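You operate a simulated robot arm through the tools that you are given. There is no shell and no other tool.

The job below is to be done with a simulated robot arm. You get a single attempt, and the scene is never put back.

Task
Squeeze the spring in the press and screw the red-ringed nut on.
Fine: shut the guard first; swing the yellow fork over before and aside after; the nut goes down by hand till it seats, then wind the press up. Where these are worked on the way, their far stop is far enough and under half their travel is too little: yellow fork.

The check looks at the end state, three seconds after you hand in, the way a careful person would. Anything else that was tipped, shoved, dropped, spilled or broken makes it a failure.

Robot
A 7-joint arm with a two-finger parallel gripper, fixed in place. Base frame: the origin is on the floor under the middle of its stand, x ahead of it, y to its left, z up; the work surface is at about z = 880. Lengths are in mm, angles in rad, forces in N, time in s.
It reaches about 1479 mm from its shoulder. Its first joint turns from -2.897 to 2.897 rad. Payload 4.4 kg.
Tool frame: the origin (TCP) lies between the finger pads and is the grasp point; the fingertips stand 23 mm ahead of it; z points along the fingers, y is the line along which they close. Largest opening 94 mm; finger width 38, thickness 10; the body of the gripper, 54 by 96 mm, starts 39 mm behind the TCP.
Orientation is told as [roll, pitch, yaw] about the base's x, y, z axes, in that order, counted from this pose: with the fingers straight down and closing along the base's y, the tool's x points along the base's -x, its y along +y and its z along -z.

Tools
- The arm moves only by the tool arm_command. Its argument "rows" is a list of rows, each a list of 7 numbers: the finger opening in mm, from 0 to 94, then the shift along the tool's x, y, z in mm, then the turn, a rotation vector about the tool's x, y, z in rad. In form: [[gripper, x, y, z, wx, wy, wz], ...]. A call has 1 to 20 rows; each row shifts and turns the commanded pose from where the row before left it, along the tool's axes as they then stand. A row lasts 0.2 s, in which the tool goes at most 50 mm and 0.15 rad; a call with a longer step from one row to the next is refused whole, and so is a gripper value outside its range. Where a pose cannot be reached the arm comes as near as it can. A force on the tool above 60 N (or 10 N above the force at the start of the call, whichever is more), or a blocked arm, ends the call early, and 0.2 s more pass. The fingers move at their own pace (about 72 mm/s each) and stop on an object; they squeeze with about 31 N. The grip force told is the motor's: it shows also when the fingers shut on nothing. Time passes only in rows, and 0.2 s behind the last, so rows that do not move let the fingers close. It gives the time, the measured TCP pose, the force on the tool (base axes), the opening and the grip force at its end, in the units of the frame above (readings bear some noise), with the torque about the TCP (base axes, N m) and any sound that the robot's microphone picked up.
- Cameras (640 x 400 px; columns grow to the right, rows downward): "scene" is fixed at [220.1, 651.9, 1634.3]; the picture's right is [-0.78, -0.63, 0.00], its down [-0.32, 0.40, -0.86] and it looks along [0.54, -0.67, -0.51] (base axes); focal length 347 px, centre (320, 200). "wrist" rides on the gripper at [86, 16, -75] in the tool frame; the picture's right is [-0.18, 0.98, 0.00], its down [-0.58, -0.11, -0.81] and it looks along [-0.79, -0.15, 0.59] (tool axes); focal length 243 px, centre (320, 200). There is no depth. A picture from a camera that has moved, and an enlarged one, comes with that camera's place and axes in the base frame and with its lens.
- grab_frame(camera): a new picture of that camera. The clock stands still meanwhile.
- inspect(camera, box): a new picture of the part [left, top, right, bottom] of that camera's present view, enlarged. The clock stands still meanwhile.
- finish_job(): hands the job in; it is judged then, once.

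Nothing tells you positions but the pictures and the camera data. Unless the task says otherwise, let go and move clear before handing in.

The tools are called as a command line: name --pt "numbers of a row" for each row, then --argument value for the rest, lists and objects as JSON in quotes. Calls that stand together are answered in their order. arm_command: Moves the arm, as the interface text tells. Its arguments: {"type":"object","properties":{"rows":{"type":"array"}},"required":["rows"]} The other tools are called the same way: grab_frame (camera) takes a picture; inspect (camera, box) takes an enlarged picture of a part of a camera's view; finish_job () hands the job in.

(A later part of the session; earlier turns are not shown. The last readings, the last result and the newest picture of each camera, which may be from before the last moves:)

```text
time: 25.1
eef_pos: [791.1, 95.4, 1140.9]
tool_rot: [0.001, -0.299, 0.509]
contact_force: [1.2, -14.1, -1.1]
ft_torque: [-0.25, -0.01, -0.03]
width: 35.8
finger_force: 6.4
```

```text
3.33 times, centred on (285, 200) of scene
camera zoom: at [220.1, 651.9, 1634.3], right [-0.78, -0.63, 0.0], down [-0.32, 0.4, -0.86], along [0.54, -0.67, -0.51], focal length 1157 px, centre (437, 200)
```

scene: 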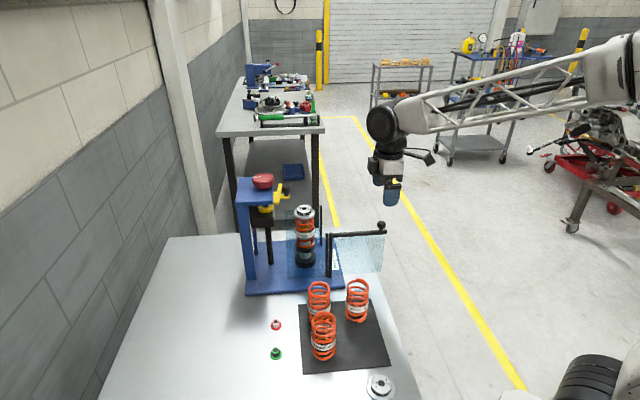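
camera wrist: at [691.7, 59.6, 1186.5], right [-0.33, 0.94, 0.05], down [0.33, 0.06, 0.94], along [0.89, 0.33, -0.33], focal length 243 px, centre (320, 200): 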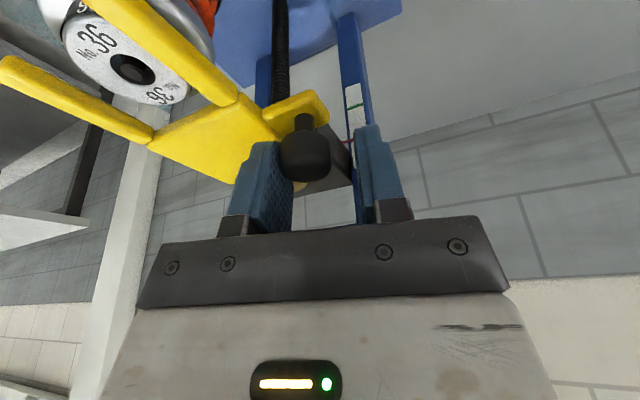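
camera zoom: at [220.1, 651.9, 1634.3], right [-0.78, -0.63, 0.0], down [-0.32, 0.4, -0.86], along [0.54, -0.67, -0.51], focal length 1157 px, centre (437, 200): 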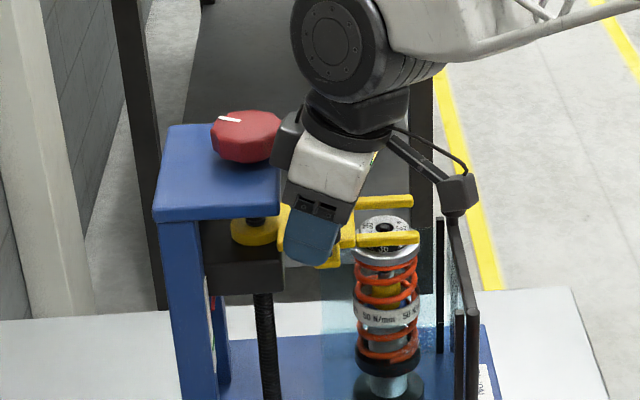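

The fork is at its far stop: the push met about 14 N and the tines straddle the cap. I will back the gripper out, straighten it and rise above the red wheel.

arm_command --pt "40 0 -4 0 0 0 0" --pt "50 0 0 0 0 0 0" --pt "50 0 0 -10 0 0 0" --pt "50 0 0 -25 0 0 0" --pt "50 0 0 -35 0 0 0" --pt "50 0 0 -40 0 0 0" --pt "60 0 0 -40 0 0 0" --pt "80 0 0 0 0 0.1 0" --pt "94 0 0 0 0 0.1 0" --pt "94 0 0 0 0 0.1 0" --pt "94 0 0 0 0 0 0"

grab_frame --camera "wrist"

inspect --camera "scene" --box '[220, 140, 350, 260]'

```text
time: 27.5
eef_pos: [754.3, 70.6, 1284.2]
tool_rot: [0.001, 0.003, 0.512]
contact_force: [-0.9, 0.0, -0.3]
ft_torque: [0.02, -0.01, 0.02]
width: 93.9
finger_force: 0.0
```

```text
taken
camera wrist: at [671.1, 42.8, 1359.3], right [-0.32, 0.95, 0.0], down [0.56, 0.19, 0.81], along [0.76, 0.26, -0.59], focal length 243 px, centre (320, 200)
```

wrist: 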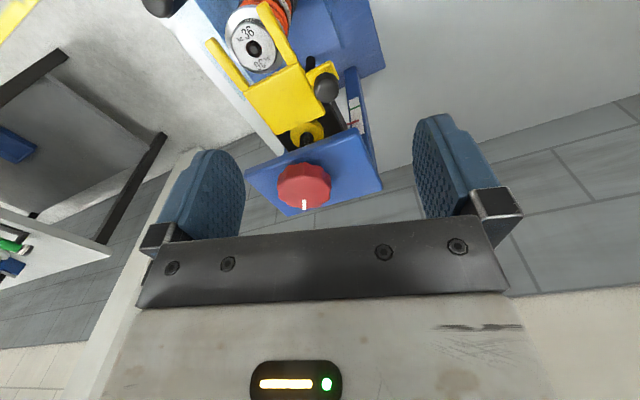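

```text
3.33 times, centred on (285, 200) of scene
camera zoom: at [220.1, 651.9, 1634.3], right [-0.78, -0.63, 0.0], down [-0.32, 0.4, -0.86], along [0.54, -0.67, -0.51], focal length 1157 px, centre (437, 200)
```

zoom: 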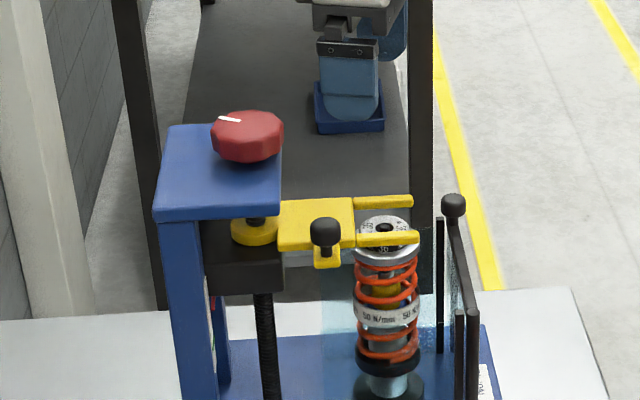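

inspect --camera "wrist" --box '[190, 0, 400, 220]'

inspect --camera "scene" --box '[260, 160, 320, 220]'

```text
1.82 times, centred on (295, 110) of wrist
camera zoom: at [671.1, 42.8, 1359.3], right [-0.32, 0.95, 0.0], down [0.56, 0.19, 0.81], along [0.76, 0.26, -0.59], focal length 441 px, centre (366, 364)
```

zoom: 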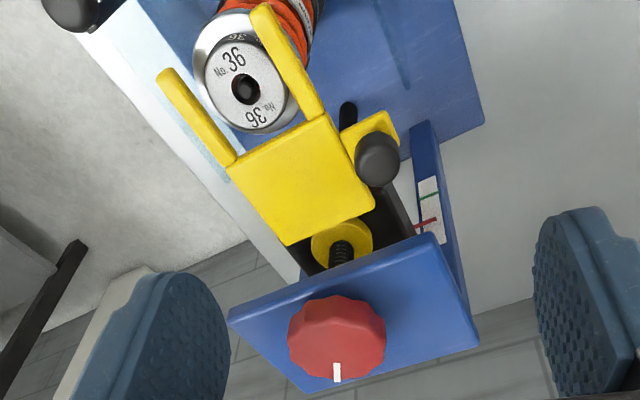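

```text
6.67 times, centred on (290, 190) of scene
camera zoom: at [220.1, 651.9, 1634.3], right [-0.78, -0.63, 0.0], down [-0.32, 0.4, -0.86], along [0.54, -0.67, -0.51], focal length 2315 px, centre (520, 267)
```

zoom: 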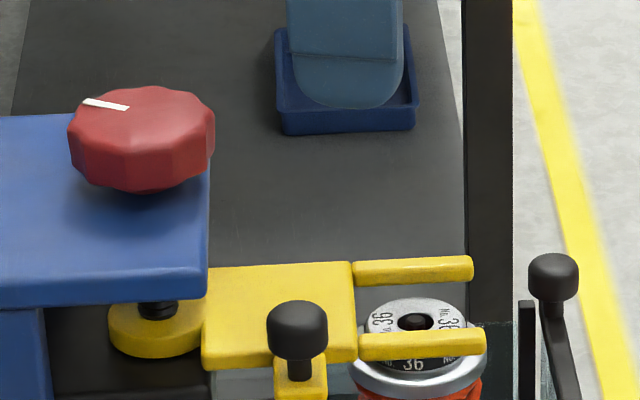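

The fork straddles the cap boss squarely. Next I will go above the red wheel, near (870, 90) with its top at about z 1200.

arm_command --pt "94 -36.8 -13.2 0 0 0 0" --pt "94 -36.8 -13.2 0 0 0 0" --pt "94 -36.8 -13.3 0 0 0 0" --pt "94 0 0 20 0 0 0" --pt "94 0 0 15 0 0 0" --pt "94 0 0 0 0 0 0"

grab_frame --camera "wrist"

inspect --camera "scene" --box '[220, 110, 320, 210]'

```text
time: 28.9
eef_pos: [868.7, 90.4, 1250.8]
tool_rot: [0.0, -0.001, 0.512]
contact_force: [-0.4, -0.4, -0.3]
ft_torque: [-0.02, -0.01, 0.02]
width: 93.9
finger_force: 0.0
```

```text
taken
camera wrist: at [786.0, 63.7, 1324.7], right [-0.32, 0.95, 0.0], down [0.56, 0.19, 0.81], along [0.76, 0.26, -0.59], focal length 243 px, centre (320, 200)
```

wrist: 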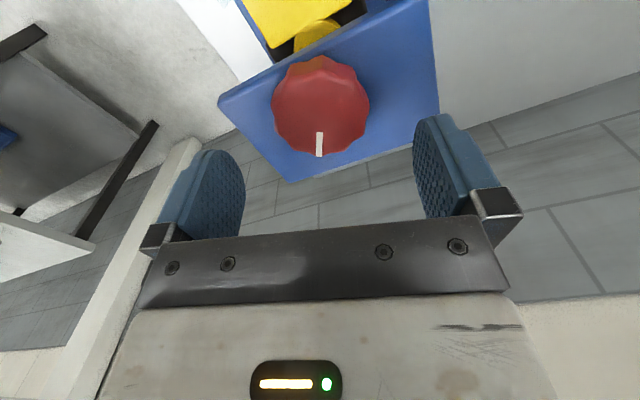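

```text
4.00 times, centred on (270, 160) of scene
camera zoom: at [220.1, 651.9, 1634.3], right [-0.78, -0.63, 0.0], down [-0.32, 0.4, -0.86], along [0.54, -0.67, -0.51], focal length 1389 px, centre (520, 360)
```

zoom: 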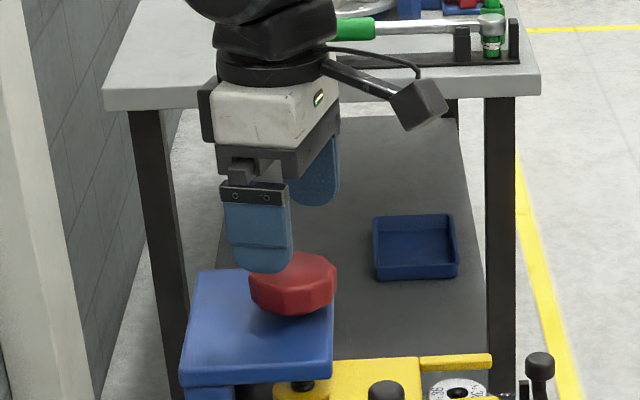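

The wheel is centred under the gripper. I will lower onto it, close the fingers and check the grip, and take a close look at the pointer scale as a baseline.

arm_command --pt "94 0 0 15 0 0 0" --pt "94 0 0 15 0 0 0" --pt "94 0 0 12 0 0 0" --pt "94 0 0 8 0 0 0" --pt "80 0 0 0 0 0 0" --pt "66 0 0 0 0 0 0" --pt "50 0 0 0 0 0 0" --pt "50 0 0 0 0 0 0" --pt "50 0 0 0 0 0 0"

inspect --camera "scene" --box '[225, 140, 325, 260]'

inspect --camera "scene" --box '[235, 210, 275, 260]'

grab_frame --camera "wrist"

```text
time: 30.9
eef_pos: [868.4, 91.9, 1199.2]
tool_rot: [0.0, 0.002, 0.511]
contact_force: [-5.0, 5.2, -0.4]
ft_torque: [-0.04, -0.04, -0.03]
width: 56.9
finger_force: 45.6
```

```text
3.33 times, centred on (275, 200) of scene
camera zoom: at [220.1, 651.9, 1634.3], right [-0.78, -0.63, 0.0], down [-0.32, 0.4, -0.86], along [0.54, -0.67, -0.51], focal length 1157 px, centre (470, 200)
```

zoom: 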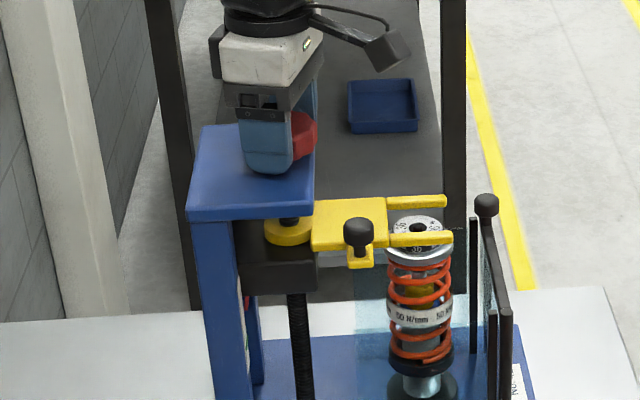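

```text
8.00 times, centred on (255, 235) of scene
camera zoom: at [220.1, 651.9, 1634.3], right [-0.78, -0.63, 0.0], down [-0.32, 0.4, -0.86], along [0.54, -0.67, -0.51], focal length 2778 px, centre (840, -80)
```

zoom: 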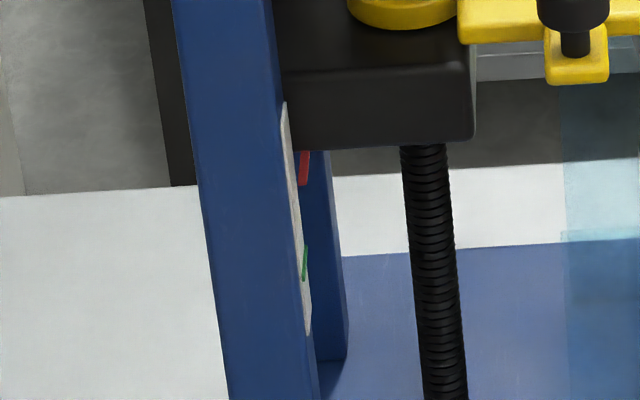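

```text
taken
camera wrist: at [786.2, 63.8, 1273.9], right [-0.32, 0.95, 0.0], down [0.56, 0.19, 0.81], along [0.76, 0.26, -0.59], focal length 243 px, centre (320, 200)
```

wrist: 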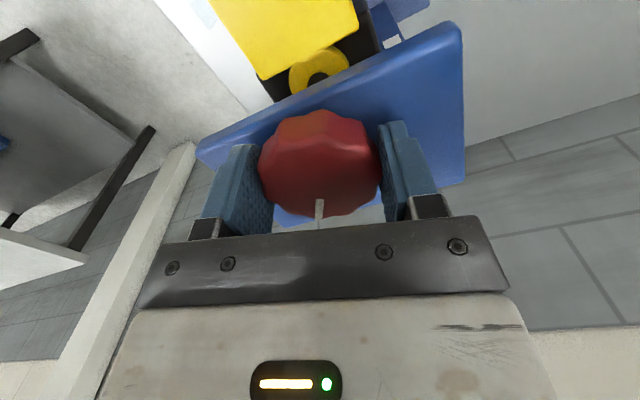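

The wheel is gripped firmly, and the pointer sits at row 168 with the green mark at row 262 in this zoom. I will try a small clockwise turn and see which way the carriage goes.

arm_command --pt "50 0 0 0 0 0 0.08" --pt "50 0 0 0 0 0 0.1" --pt "50 0 0 0 0 0 0.1" --pt "50 0 0 0 0 0 0.1" --pt "50 0 0 0 0 0 0.1" --pt "50 0 0 0 0 0 0.1" --pt "50 0 0 0 0 0 0.1" --pt "50 0 0 0 0 0 0"

inspect --camera "scene" --box '[235, 210, 275, 260]'

grab_frame --camera "wrist"

```text
time: 32.7
eef_pos: [869.2, 91.9, 1199.0]
tool_rot: [0.0, 0.003, -0.17]
contact_force: [-17.0, 42.5, -3.1]
ft_torque: [0.58, -0.26, -0.04]
width: 57.0
finger_force: 45.0
```

```text
8.00 times, centred on (255, 235) of scene
camera zoom: at [220.1, 651.9, 1634.3], right [-0.78, -0.63, 0.0], down [-0.32, 0.4, -0.86], along [0.54, -0.67, -0.51], focal length 2778 px, centre (840, -80)
```

zoom: 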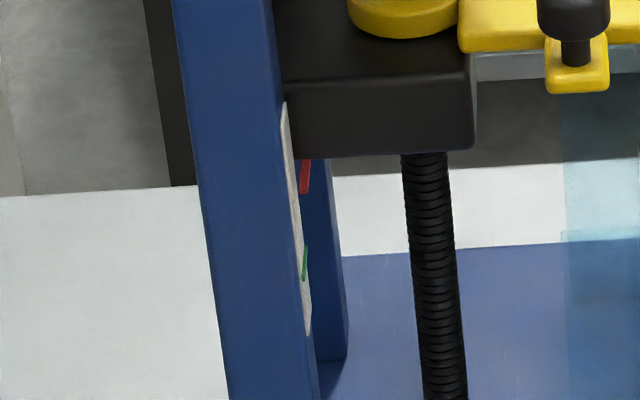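

```text
taken
camera wrist: at [787.0, 122.8, 1273.9], right [0.35, 0.94, 0.0], down [0.56, -0.21, 0.81], along [0.76, -0.28, -0.59], focal length 243 px, centre (320, 200)
```

wrist: 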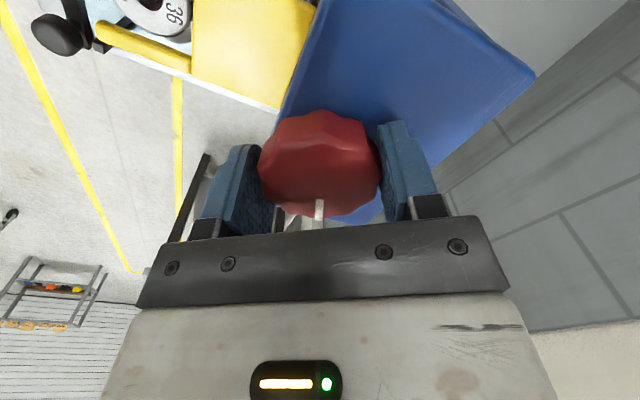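

Clockwise lowers the carriage, roughly 35 mm per turn, so just over one turn remains. A side force of about 45 N shows I am slightly off-centre, so I will shift with it and keep turning in a short batch.

arm_command --pt "50 0.8 1.4 0 0 0 0" --pt "50 0 0 0 0 0 0"

```text
time: 33.3
eef_pos: [869.5, 92.9, 1198.3]
tool_rot: [0.0, 0.002, -0.17]
contact_force: [-2.6, 25.5, -0.5]
ft_torque: [0.76, 0.68, 0.0]
width: 56.9
finger_force: 44.8
```

arm_command --pt "50 0.2 1.8 0 0 0 0" --pt "50 0 0 0 0 0 0"

```text
time: 33.9
eef_pos: [869.7, 90.7, 1199.6]
tool_rot: [0.0, 0.0, -0.17]
contact_force: [-11.7, -10.4, 1.0]
ft_torque: [-0.07, -0.11, -0.01]
width: 56.9
finger_force: 45.6
```

arm_command --pt "50 0 0 0 0 0 0.1" --pt "50 0 0 0 0 0 0.1" --pt "50 0 0 0 0 0 0.1" --pt "50 0 0 0 0 0 0.1" --pt "50 0 0 0 0 0 0.1" --pt "50 0 0 0 0 0 0.1" --pt "50 0 0 0 0 0 0"

inspect --camera "scene" --box '[235, 210, 275, 260]'

inspect --camera "scene" --box '[225, 140, 325, 260]'

```text
time: 35.5
eef_pos: [868.1, 95.2, 1199.3]
tool_rot: [-0.001, 0.002, -0.77]
contact_force: [-16.6, -16.9, -0.2]
ft_torque: [0.26, 0.29, -0.17]
width: 60.9
finger_force: 12.1
```

```text
8.00 times, centred on (255, 235) of scene
camera zoom: at [220.1, 651.9, 1634.3], right [-0.78, -0.63, 0.0], down [-0.32, 0.4, -0.86], along [0.54, -0.67, -0.51], focal length 2778 px, centre (840, -80)
```

zoom: 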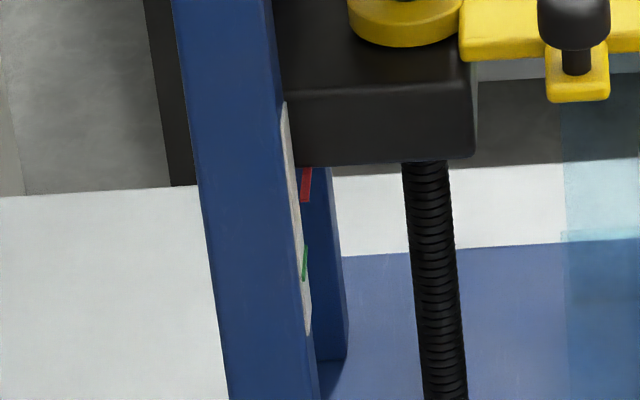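

```text
3.33 times, centred on (275, 200) of scene
camera zoom: at [220.1, 651.9, 1634.3], right [-0.78, -0.63, 0.0], down [-0.32, 0.4, -0.86], along [0.54, -0.67, -0.51], focal length 1157 px, centre (470, 200)
```

zoom: 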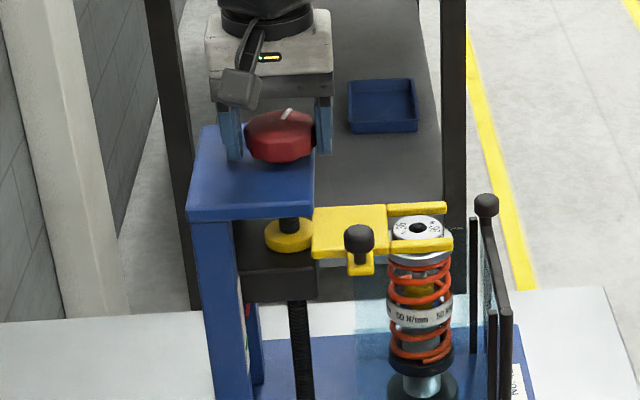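

arm_command --pt "50 0 0 0 0 0 0" --pt "50 0 0 0 0 0 0"

grab_frame --camera "wrist"

```text
time: 36.1
eef_pos: [867.4, 94.3, 1198.6]
tool_rot: [0.0, 0.001, -0.771]
contact_force: [-14.6, -14.7, -1.6]
ft_torque: [0.19, 0.24, -0.12]
width: 59.3
finger_force: 10.8
```

```text
taken
camera wrist: at [818.2, 166.4, 1273.9], right [0.82, 0.58, 0.0], down [0.34, -0.48, 0.81], along [0.47, -0.66, -0.59], focal length 243 px, centre (320, 200)
```

wrist: 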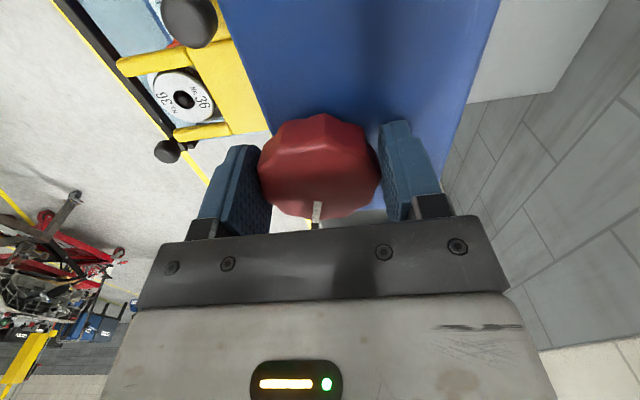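

arm_command --pt "50 0 -1.3 0 0 0 0" --pt "50 0 0 0 0 0 0" --pt "50 0 0 0 0 0 0"

```text
time: 36.9
eef_pos: [868.5, 93.4, 1198.8]
tool_rot: [-0.001, 0.0, -0.77]
contact_force: [-5.1, -2.9, -1.3]
ft_torque: [0.23, -0.02, -0.05]
width: 57.2
finger_force: 44.7
```

arm_command --pt "50 0 0 0 0 0 0.1" --pt "50 0 0 0 0 0 0.1" --pt "50 0 0 0 0 0 0.1" --pt "50 0 0 0 0 0 0.1" --pt "50 0 0 0 0 0 0.1" --pt "50 0 0 0 0 0 0"

inspect --camera "scene" --box '[235, 210, 275, 260]'

grab_frame --camera "wrist"

```text
time: 38.3
eef_pos: [869.0, 94.1, 1199.2]
tool_rot: [0.0, 0.001, -1.272]
contact_force: [16.7, 12.1, 2.4]
ft_torque: [1.0, -0.71, 0.03]
width: 57.3
finger_force: 44.6
```

```text
8.00 times, centred on (255, 235) of scene
camera zoom: at [220.1, 651.9, 1634.3], right [-0.78, -0.63, 0.0], down [-0.32, 0.4, -0.86], along [0.54, -0.67, -0.51], focal length 2778 px, centre (840, -80)
```

zoom: 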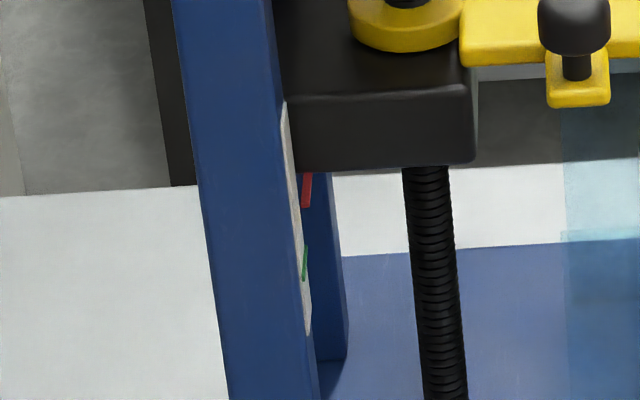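

```text
taken
camera wrist: at [859.3, 181.6, 1273.9], right [0.99, 0.12, 0.0], down [0.07, -0.59, 0.81], along [0.09, -0.8, -0.59], focal length 243 px, centre (320, 200)
```

wrist: 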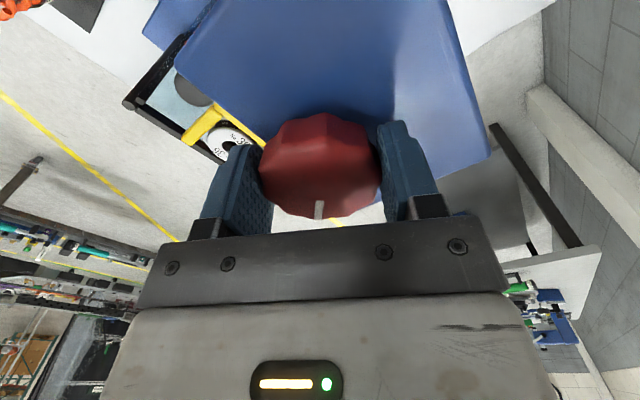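

Turning well, with the pointer now at row 189 against green at 262. I will recentre and keep turning.

arm_command --pt "50 0 1.1 0 0 0 0" --pt "50 0 0 0 0 0 0.1" --pt "50 0 0 0 0 0 0.1" --pt "50 0 0 0 0 0 0.1" --pt "50 0 0 0 0 0 0.1" --pt "50 0 0 0 0 0 0.1" --pt "50 0 0 0 0 0 0"

inspect --camera "scene" --box '[235, 210, 275, 260]'

```text
time: 39.9
eef_pos: [870.8, 94.5, 1199.6]
tool_rot: [0.001, -0.001, -1.77]
contact_force: [26.2, 21.7, -0.2]
ft_torque: [0.35, -0.97, 0.02]
width: 57.2
finger_force: 44.9
```

```text
8.00 times, centred on (255, 235) of scene
camera zoom: at [220.1, 651.9, 1634.3], right [-0.78, -0.63, 0.0], down [-0.32, 0.4, -0.86], along [0.54, -0.67, -0.51], focal length 2778 px, centre (840, -80)
```

zoom: 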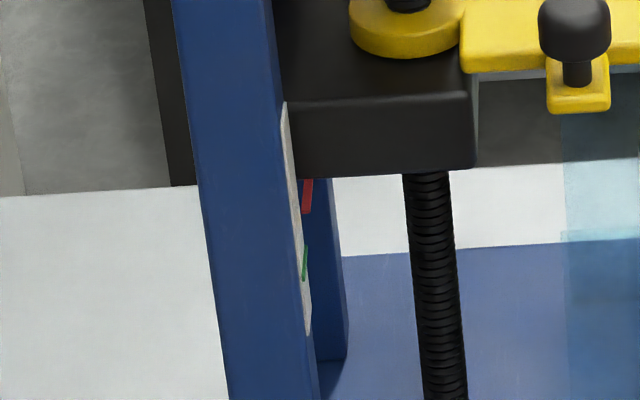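

arm_command --pt "50 1.2 1.2 0 0 0 0" --pt "50 0 0 0 0 0 0.1" --pt "50 0 0 0 0 0 0.1" --pt "50 0 0 0 0 0 0.1" --pt "50 0 0 0 0 0 0.1" --pt "50 0 0 0 0 0 0.1" --pt "50 0 0 0 0 0 0"

inspect --camera "scene" --box '[235, 210, 275, 260]'

inspect --camera "scene" --box '[225, 140, 325, 260]'

```text
time: 41.5
eef_pos: [870.9, 93.4, 1199.7]
tool_rot: [-0.001, -0.001, -2.271]
contact_force: [-16.4, -20.1, -0.6]
ft_torque: [-0.67, 0.44, -0.06]
width: 57.4
finger_force: 45.0
```

```text
8.00 times, centred on (255, 235) of scene
camera zoom: at [220.1, 651.9, 1634.3], right [-0.78, -0.63, 0.0], down [-0.32, 0.4, -0.86], along [0.54, -0.67, -0.51], focal length 2778 px, centre (840, -80)
```

zoom: 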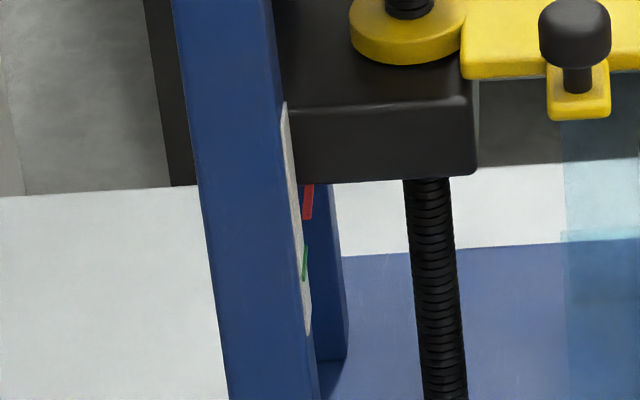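

```text
3.33 times, centred on (275, 200) of scene
camera zoom: at [220.1, 651.9, 1634.3], right [-0.78, -0.63, 0.0], down [-0.32, 0.4, -0.86], along [0.54, -0.67, -0.51], focal length 1157 px, centre (470, 200)
```

zoom: 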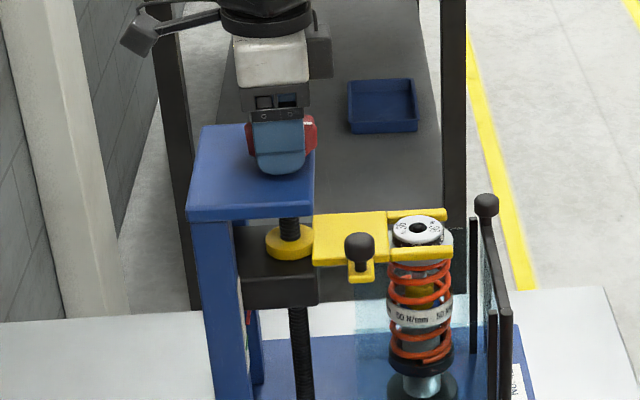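

The fork has come down to about the cap flange and the pointer is at row 202. I will open the fingers, check that the carriage holds, and wind the wrist back for another stroke.

arm_command --pt "70 0 0 0 0 0 0" --pt "94 0 0 0 0 0 0" --pt "94 0 0 0 0 0 0"

inspect --camera "scene" --box '[235, 210, 275, 260]'

grab_frame --camera "wrist"

```text
time: 42.3
eef_pos: [871.5, 94.1, 1200.5]
tool_rot: [0.0, 0.0, -2.268]
contact_force: [-0.8, 0.1, -0.5]
ft_torque: [-0.01, 0.0, -0.02]
width: 93.9
finger_force: 0.1
```

```text
8.00 times, centred on (255, 235) of scene
camera zoom: at [220.1, 651.9, 1634.3], right [-0.78, -0.63, 0.0], down [-0.32, 0.4, -0.86], along [0.54, -0.67, -0.51], focal length 2778 px, centre (840, -80)
```

zoom: 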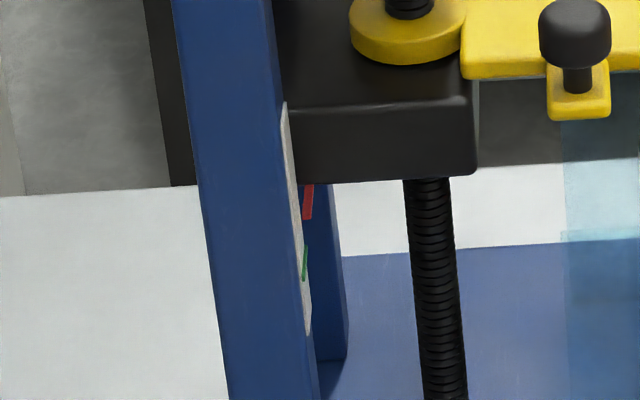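

```text
taken
camera wrist: at [939.7, 150.7, 1273.8], right [0.63, -0.77, 0.0], down [-0.46, -0.38, 0.81], along [-0.62, -0.51, -0.59], focal length 243 px, centre (320, 200)
```

wrist: 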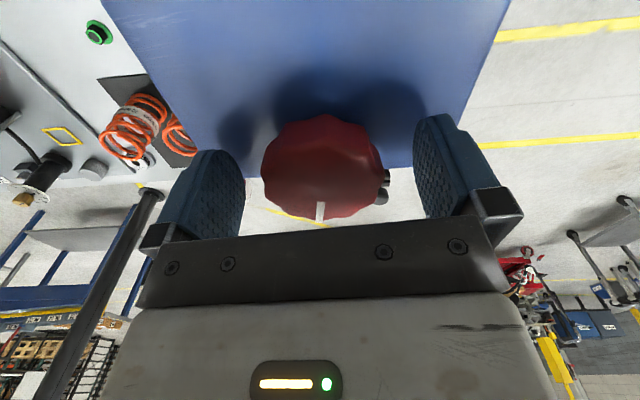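

The carriage holds with the wheel released. I will rotate the open gripper back around the wheel for the next stroke.

arm_command --pt "94 -2.1 -0.5 0 0 0 -0.1" --pt "94 0 0 0 0 0 -0.15" --pt "94 0 0 0 0 0 -0.15" --pt "94 0 0 0 0 0 -0.15" --pt "94 0 0 0 0 0 -0.15" --pt "94 0 0 0 0 0 -0.15" --pt "94 0 0 0 0 0 -0.15" --pt "94 0 0 0 0 0 -0.15" --pt "94 0 0 0 0 0 -0.15" --pt "94 0 0 0 0 0 -0.15" --pt "94 0 0 0 0 0 -0.15" --pt "94 0 0 0 0 0 -0.15" --pt "94 0 0 0 0 0 -0.15" --pt "94 0 0 0 0 0 -0.15" --pt "94 0 0 0 0 0 -0.15" --pt "94 0 0 0 0 0 -0.15"

arm_command --pt "94 0 0 0 0 0 -0.15" --pt "94 0 0 0 0 0 -0.15" --pt "94 0 0 0 0 0 -0.15" --pt "94 0 0 0 0 0 -0.15" --pt "94 0 0 0 0 0 -0.15" --pt "94 0 0 0 0 0 -0.15" --pt "94 0 0 0 0 0 -0.15" --pt "94 0 0 0 0 0 -0.15" --pt "94 0 0 0 0 0 -0.15" --pt "94 0 0 0 0 0 -0.15" --pt "94 0 0 0 0 0 -0.15" --pt "94 0 0 0 0 0 -0.15" --pt "94 0 0 0 0 0 -0.15" --pt "94 0 0 0 0 0 -0.15" --pt "94 0 0 0 0 0 -0.15" --pt "94 0 0 0 0 0 -0.1" --pt "94 0 0 0 0 0 0"

grab_frame --camera "wrist"

```text
time: 45.7
eef_pos: [868.8, 92.5, 1199.5]
tool_rot: [-0.001, 0.001, 0.083]
contact_force: [-0.4, 0.0, -0.5]
ft_torque: [-0.04, -0.02, 0.01]
width: 94.0
finger_force: 0.0
```

```text
time: 49.3
eef_pos: [868.0, 94.4, 1198.2]
tool_rot: [-0.001, -0.002, 2.429]
contact_force: [0.0, 0.4, 0.4]
ft_torque: [-0.02, -0.01, -0.01]
width: 94.0
finger_force: 0.1
```

```text
taken
camera wrist: at [924.2, 24.8, 1273.4], right [-0.78, -0.62, 0.0], down [-0.37, 0.46, 0.81], along [-0.5, 0.63, -0.59], focal length 243 px, centre (320, 200)
```

wrist: 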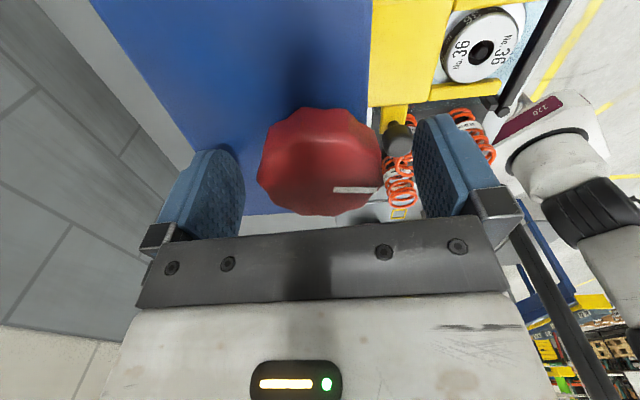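

arm_command --pt "75 0 0 0 0 0 0" --pt "50 0 0 0 0 0 0" --pt "50 0 0 0 0 0 0" --pt "50 0 0 0 0 0 0"

```text
time: 50.3
eef_pos: [869.1, 92.4, 1198.7]
tool_rot: [0.002, -0.002, 2.427]
contact_force: [-13.7, -12.3, -1.1]
ft_torque: [-0.2, 0.28, -0.07]
width: 57.1
finger_force: 45.1
```

arm_command --pt "50 0 1.0 0 0 0 0" --pt "50 0 0 0 0 0 0.1" --pt "50 0 0 0 0 0 0.1" --pt "50 0 0 0 0 0 0.1" --pt "50 0 0 0 0 0 0.1" --pt "50 0 0 0 0 0 0.1" --pt "50 0 0 0 0 0 0"

inspect --camera "scene" --box '[235, 210, 275, 260]'

inspect --camera "scene" --box '[225, 140, 325, 260]'

```text
time: 51.9
eef_pos: [870.1, 92.6, 1199.9]
tool_rot: [0.001, 0.0, 1.925]
contact_force: [37.6, 24.6, 2.9]
ft_torque: [0.55, -0.78, 0.01]
width: 57.1
finger_force: 45.0
```

```text
8.00 times, centred on (255, 235) of scene
camera zoom: at [220.1, 651.9, 1634.3], right [-0.78, -0.63, 0.0], down [-0.32, 0.4, -0.86], along [0.54, -0.67, -0.51], focal length 2778 px, centre (840, -80)
```

zoom: 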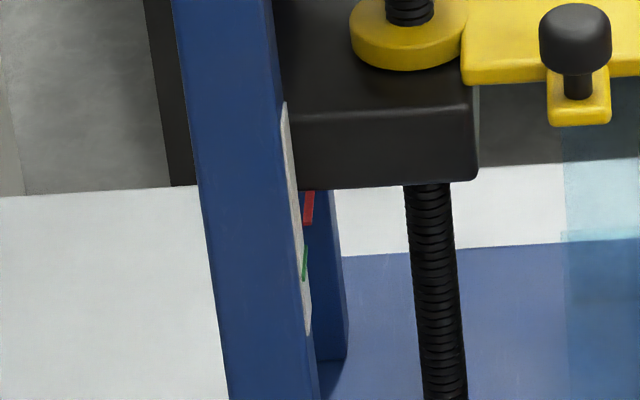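

```text
3.33 times, centred on (275, 200) of scene
camera zoom: at [220.1, 651.9, 1634.3], right [-0.78, -0.63, 0.0], down [-0.32, 0.4, -0.86], along [0.54, -0.67, -0.51], focal length 1157 px, centre (470, 200)
```

zoom: 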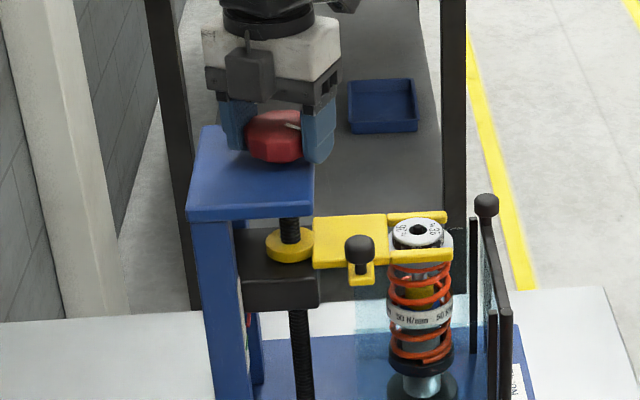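

arm_command --pt "50 -0.4 -2.0 0 0 0 0" --pt "50 0 0 0 0 0 0.1" --pt "50 0 0 0 0 0 0.1" --pt "50 0 0 0 0 0 0.1" --pt "50 0 0 0 0 0 0.1" --pt "50 0 0 0 0 0 0"

```text
time: 53.3
eef_pos: [870.1, 93.1, 1199.1]
tool_rot: [0.001, 0.0, 1.527]
contact_force: [-25.2, -0.7, 5.9]
ft_torque: [0.47, 0.4, -0.09]
width: 57.1
finger_force: 44.4
```

arm_command --pt "50 0 1.3 0 0 0 0" --pt "50 0 0 0 0 0 0.1" --pt "50 0 0 0 0 0 0.1" --pt "50 0 0 0 0 0 0.1" --pt "50 0 0 0 0 0 0.1" --pt "50 0 0 0 0 0 0"

inspect --camera "scene" --box '[235, 210, 275, 260]'

inspect --camera "scene" --box '[280, 185, 330, 275]'

```text
time: 54.6
eef_pos: [870.6, 93.2, 1198.4]
tool_rot: [-0.003, 0.002, 1.129]
contact_force: [22.6, -2.3, -6.6]
ft_torque: [-0.24, -0.64, 0.03]
width: 56.8
finger_force: 45.0
stopped in row 6: the force on the tool passed its limit at 62 N (the readings are from after the stop); the commanded pose is now the measured one
```

```text
8.00 times, centred on (255, 235) of scene
camera zoom: at [220.1, 651.9, 1634.3], right [-0.78, -0.63, 0.0], down [-0.32, 0.4, -0.86], along [0.54, -0.67, -0.51], focal length 2778 px, centre (840, -80)
```

zoom: 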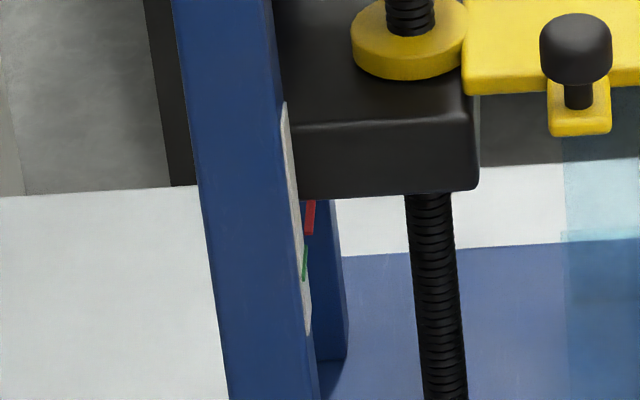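

```text
4.44 times, centred on (305, 230) of scene
camera zoom: at [220.1, 651.9, 1634.3], right [-0.78, -0.63, 0.0], down [-0.32, 0.4, -0.86], along [0.54, -0.67, -0.51], focal length 1543 px, centre (387, 67)
```

zoom: 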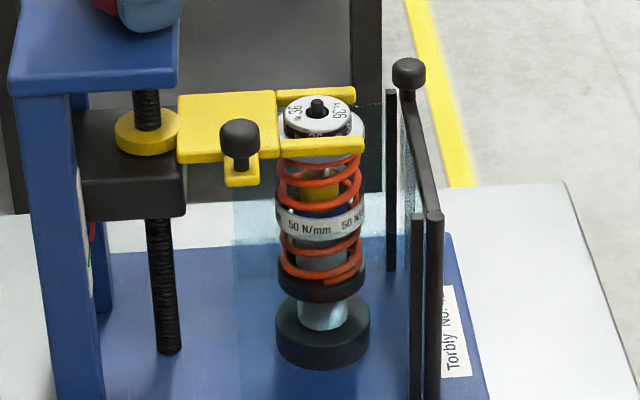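

The rod's threaded tip now shows above the cap as the spring compresses; the pointer is at row 218 with green at 262. I will recentre and continue in smaller turns.

arm_command --pt "50 0 -1.2 0 0 0 0" --pt "50 0 0 0 0 0 0" --pt "50 0 0 0 0 0 0"

```text
time: 55.5
eef_pos: [871.7, 92.7, 1199.8]
tool_rot: [-0.001, 0.0, 1.129]
contact_force: [-5.7, 11.0, -6.0]
ft_torque: [0.28, -0.19, -0.01]
width: 57.0
finger_force: 45.1
```

arm_command --pt "50 0 0.5 0 0 0 0" --pt "50 0 0 0 0 0 0.1" --pt "50 0 0 0 0 0 0.1" --pt "50 0 0 0 0 0 0.1" --pt "50 0 0 0 0 0 0.1" --pt "50 0 0 0 0 0 0"

```text
time: 56.9
eef_pos: [871.2, 94.0, 1198.6]
tool_rot: [-0.001, 0.0, 0.726]
contact_force: [16.4, 2.1, -10.4]
ft_torque: [-0.26, -0.4, -0.03]
width: 56.9
finger_force: 44.7
```

arm_command --pt "50 -0.6 -0.5 -0.4 0 0 0" --pt "50 0 0 0 0 0 0.1" --pt "50 0 0 0 0 0 0.1" --pt "50 0 0 0 0 0 0.1" --pt "50 0 0 0 0 0 0.1" --pt "50 0 0 0 0 0 0"

inspect --camera "scene" --box '[235, 210, 275, 260]'

grab_frame --camera "wrist"

```text
time: 58.2
eef_pos: [871.7, 93.6, 1199.5]
tool_rot: [0.001, 0.001, 0.327]
contact_force: [2.9, -26.2, -22.0]
ft_torque: [-0.15, 0.89, 0.01]
width: 57.0
finger_force: 44.8
```

```text
8.00 times, centred on (255, 235) of scene
camera zoom: at [220.1, 651.9, 1634.3], right [-0.78, -0.63, 0.0], down [-0.32, 0.4, -0.86], along [0.54, -0.67, -0.51], focal length 2778 px, centre (840, -80)
```

zoom: 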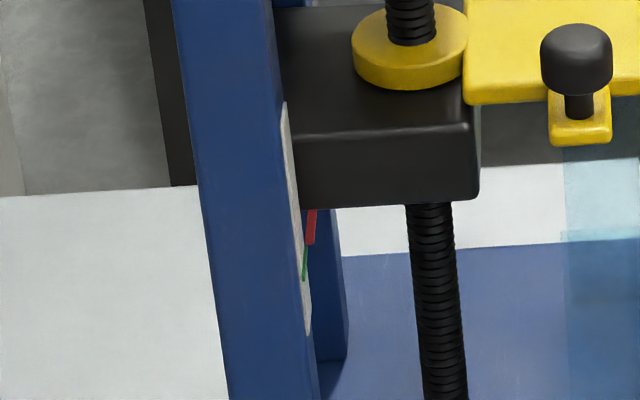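

```text
taken
camera wrist: at [784.3, 80.3, 1273.6], right [-0.14, 0.99, 0.0], down [0.59, 0.08, 0.81], along [0.8, 0.11, -0.59], focal length 243 px, centre (320, 200)
```

wrist: 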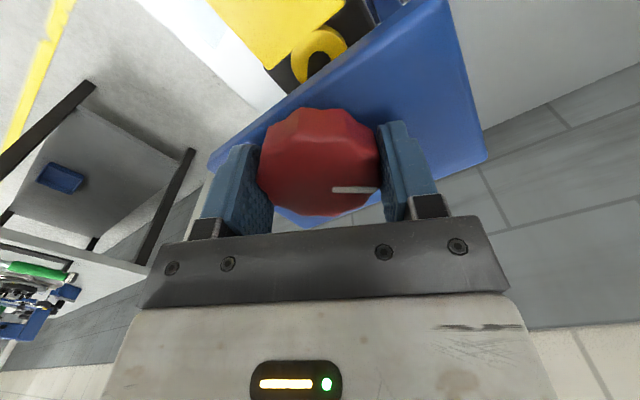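

arm_command --pt "50 0.2 -1.3 0.9 0 0 0" --pt "50 0 0 0 0 0 0.1" --pt "50 0 0 0 0 0 0.1" --pt "50 0 0 0 0 0 0.1" --pt "50 0 0 0 0 0 0.1" --pt "50 0 0 0 0 0 0"

```text
time: 59.6
eef_pos: [871.5, 91.1, 1199.1]
tool_rot: [-0.001, -0.002, -0.073]
contact_force: [-11.4, -15.4, -11.7]
ft_torque: [0.11, 0.49, 0.03]
width: 56.8
finger_force: 45.3
```

arm_command --pt "50 0.5 -0.8 0.5 0 0 0" --pt "50 0 0 0 0 0 0.1" --pt "50 0 0 0 0 0 0.1" --pt "50 0 0 0 0 0 0.1" --pt "50 0 0 0 0 0 0.1" --pt "50 0 0 0 0 0 0"

```text
time: 61.0
eef_pos: [871.9, 91.6, 1198.1]
tool_rot: [0.002, -0.001, -0.473]
contact_force: [11.2, -9.9, 4.9]
ft_torque: [-0.83, -0.38, -0.05]
width: 57.0
finger_force: 44.2
```

arm_command --pt "50 -0.4 0.1 0 0 0 0" --pt "50 0 0 0 0 0 0.1" --pt "50 0 0 0 0 0 0.1" --pt "50 0 0 0 0 0 0.1" --pt "50 0 0 0 0 0 0.1" --pt "50 0 0 0 0 0 0"

inspect --camera "scene" --box '[235, 210, 275, 260]'

inspect --camera "scene" --box '[280, 185, 330, 275]'

```text
time: 62.5
eef_pos: [870.3, 91.5, 1199.1]
tool_rot: [0.001, 0.0, -0.874]
contact_force: [-28.0, -7.9, 10.8]
ft_torque: [-0.32, 0.2, 0.01]
width: 57.1
finger_force: 44.6
```

```text
8.00 times, centred on (255, 235) of scene
camera zoom: at [220.1, 651.9, 1634.3], right [-0.78, -0.63, 0.0], down [-0.32, 0.4, -0.86], along [0.54, -0.67, -0.51], focal length 2778 px, centre (840, -80)
```

zoom: 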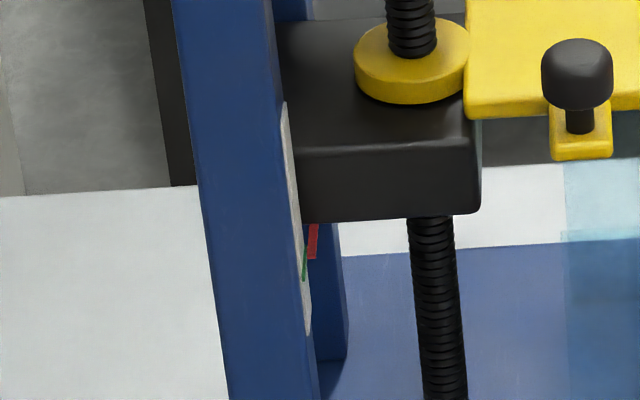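

```text
4.44 times, centred on (305, 230) of scene
camera zoom: at [220.1, 651.9, 1634.3], right [-0.78, -0.63, 0.0], down [-0.32, 0.4, -0.86], along [0.54, -0.67, -0.51], focal length 1543 px, centre (387, 67)
```

zoom: 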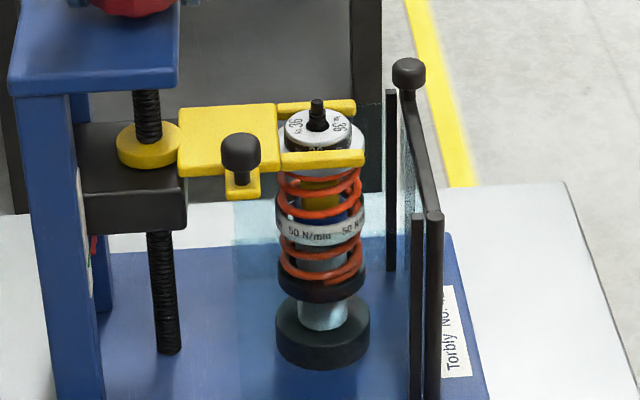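

The threaded rod now stands well clear of the cap, and the pointer is at about row 242 with green at 262. I will continue turning in corrected steps.

arm_command --pt "50 0.5 -1.3 -0.4 0 0 0" --pt "50 0 0 0 0 0 0.1" --pt "50 0 0 0 0 0 0.1" --pt "50 0 0 0 0 0 0.1" --pt "50 0 0 0 0 0 0.1" --pt "50 0 0 0 0 0 0"

```text
time: 63.9
eef_pos: [870.6, 90.5, 1199.5]
tool_rot: [0.001, 0.001, -1.271]
contact_force: [14.5, -4.2, 8.4]
ft_torque: [0.14, -0.71, -0.04]
width: 56.9
finger_force: 44.7
```

arm_command --pt "50 -0.4 0.7 -0.2 0 0 0" --pt "50 0 0 0 0 0 0.1" --pt "50 0 0 0 0 0 0.1" --pt "50 0 0 0 0 0 0.1" --pt "50 0 0 0 0 0 0.1" --pt "50 0 0 0 0 0 0"

inspect --camera "scene" --box '[235, 210, 275, 260]'

```text
time: 65.2
eef_pos: [870.4, 90.5, 1198.9]
tool_rot: [0.001, -0.001, -1.672]
contact_force: [-29.3, 3.1, 7.1]
ft_torque: [-0.74, 0.79, 0.02]
width: 56.7
finger_force: 44.5
```

```text
8.00 times, centred on (255, 235) of scene
camera zoom: at [220.1, 651.9, 1634.3], right [-0.78, -0.63, 0.0], down [-0.32, 0.4, -0.86], along [0.54, -0.67, -0.51], focal length 2778 px, centre (840, -80)
```

zoom: 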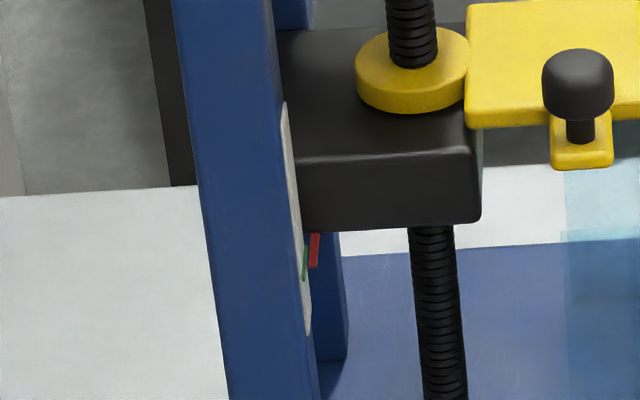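

arm_command --pt "50 0 -1.5 -0.2 0 0 0" --pt "50 0 0 0 0 0 0.1" --pt "50 0 0 0 0 0 0.1" --pt "50 0 0 0 0 0 0.1" --pt "50 0 0 0 0 0 0.1" --pt "50 0 0 0 0 0 0"

```text
time: 66.7
eef_pos: [868.5, 90.0, 1199.1]
tool_rot: [-0.001, 0.001, -2.074]
contact_force: [1.8, 8.5, 0.9]
ft_torque: [0.07, 0.4, -0.06]
width: 56.8
finger_force: 44.8
```

arm_command --pt "50 0.4 0 0 0 0 0" --pt "50 0 0 0 0 0 0.1" --pt "50 0 0 0 0 0 0.1" --pt "50 0 0 0 0 0 0.1" --pt "50 0 0 0 0 0 0"

inspect --camera "scene" --box '[235, 210, 275, 260]'

inspect --camera "scene" --box '[245, 230, 260, 250]'

```text
time: 67.8
eef_pos: [869.7, 90.9, 1198.9]
tool_rot: [0.0, -0.002, -2.371]
contact_force: [-27.6, 11.4, -1.3]
ft_torque: [0.19, 0.78, 1.15]
width: 57.9
finger_force: 44.8
```

```text
8.00 times, centred on (255, 235) of scene
camera zoom: at [220.1, 651.9, 1634.3], right [-0.78, -0.63, 0.0], down [-0.32, 0.4, -0.86], along [0.54, -0.67, -0.51], focal length 2778 px, centre (840, -80)
```

zoom: 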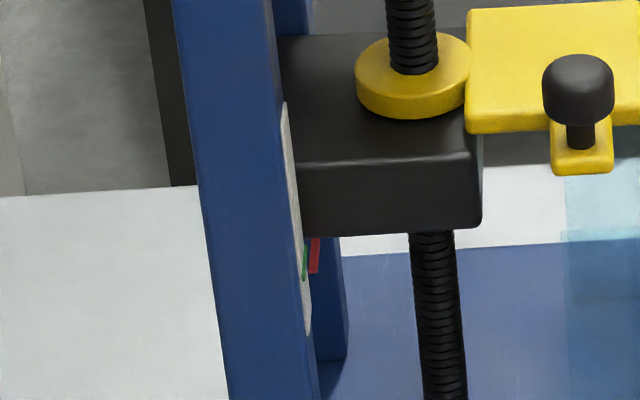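

```text
16.00 times, centred on (252, 240) of scene
camera zoom: at [220.1, 651.9, 1634.3], right [-0.78, -0.63, 0.0], down [-0.32, 0.4, -0.86], along [0.54, -0.67, -0.51], focal length 5555 px, centre (1400, -440)
```

zoom: 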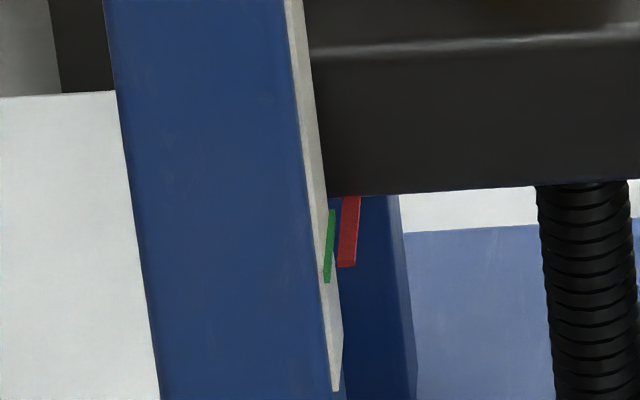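

The last bit met about 1.15 N·m, so the press may be at its lower stop. The pointer is very near the green mark, but this angle is ambiguous. I will let go and look at the scale from the front with the wrist camera.

arm_command --pt "70 0 0 0 0 0 0" --pt "94 0 0 0 0 0 0" --pt "94 0 0 0 0 0 0" --pt "94 0 0 -30 0 0 -0.1" --pt "94 0 0 -30 0 0 -0.15" --pt "94 0 0 -25 0 0 -0.15" --pt "94 0 0 0 0 0 -0.15" --pt "94 0 0 0 0 0 -0.15" --pt "94 0 0 0 0 0 -0.15" --pt "94 0 0 0 0 0 -0.15" --pt "94 0 0 0 0 0 -0.15" --pt "94 0 0 0 0 0 -0.15" --pt "94 0 0 0 0 0 -0.15" --pt "94 0 0 0 0 0 -0.15" --pt "94 0 0 0 0 0 -0.15" --pt "94 0 0 0 0 0 -0.15" --pt "94 0 0 0 0 0 -0.15" --pt "94 0 0 0 0 0 -0.15" --pt "94 0 0 0 0 0 -0.15"

inspect --camera "scene" --box '[235, 210, 275, 260]'

```text
time: 71.8
eef_pos: [869.1, 90.6, 1284.7]
tool_rot: [0.0, -0.001, -0.022]
contact_force: [-0.2, 0.1, 0.4]
ft_torque: [0.03, 0.0, 0.01]
width: 94.1
finger_force: 0.1
```

```text
8.00 times, centred on (255, 235) of scene
camera zoom: at [220.1, 651.9, 1634.3], right [-0.78, -0.63, 0.0], down [-0.32, 0.4, -0.86], along [0.54, -0.67, -0.51], focal length 2778 px, centre (840, -80)
```

zoom: 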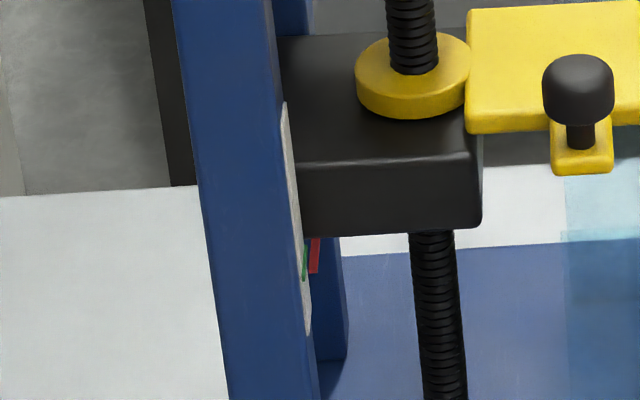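

arm_command --pt "94 37 -8.4 0 0 0 0" --pt "94 37 -8.4 16 0 0 0" --pt "94 37 -8.4 24 0 0 0" --pt "94 37 -8.4 24 0 0 0" --pt "94 0 0 0 0 0 -0.13" --pt "94 0 0 0 0 0 -0.13" --pt "94 0 0 0 0 0 -0.13" --pt "94 0 0 0 0 0 -0.13" --pt "94 0 0 0 0 0 0"

grab_frame --camera "wrist"

```text
time: 73.8
eef_pos: [718.7, 61.7, 1218.9]
tool_rot: [0.0, -0.001, 0.497]
contact_force: [-0.4, 0.7, 0.2]
ft_torque: [-0.01, 0.0, 0.0]
width: 93.8
finger_force: 0.0
```

```text
taken
camera wrist: at [636.1, 34.2, 1294.0], right [-0.31, 0.95, 0.0], down [0.56, 0.18, 0.81], along [0.77, 0.25, -0.59], focal length 243 px, centre (320, 200)
```

wrist: 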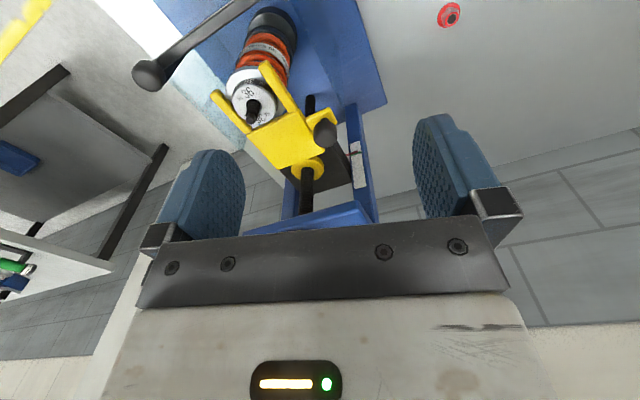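

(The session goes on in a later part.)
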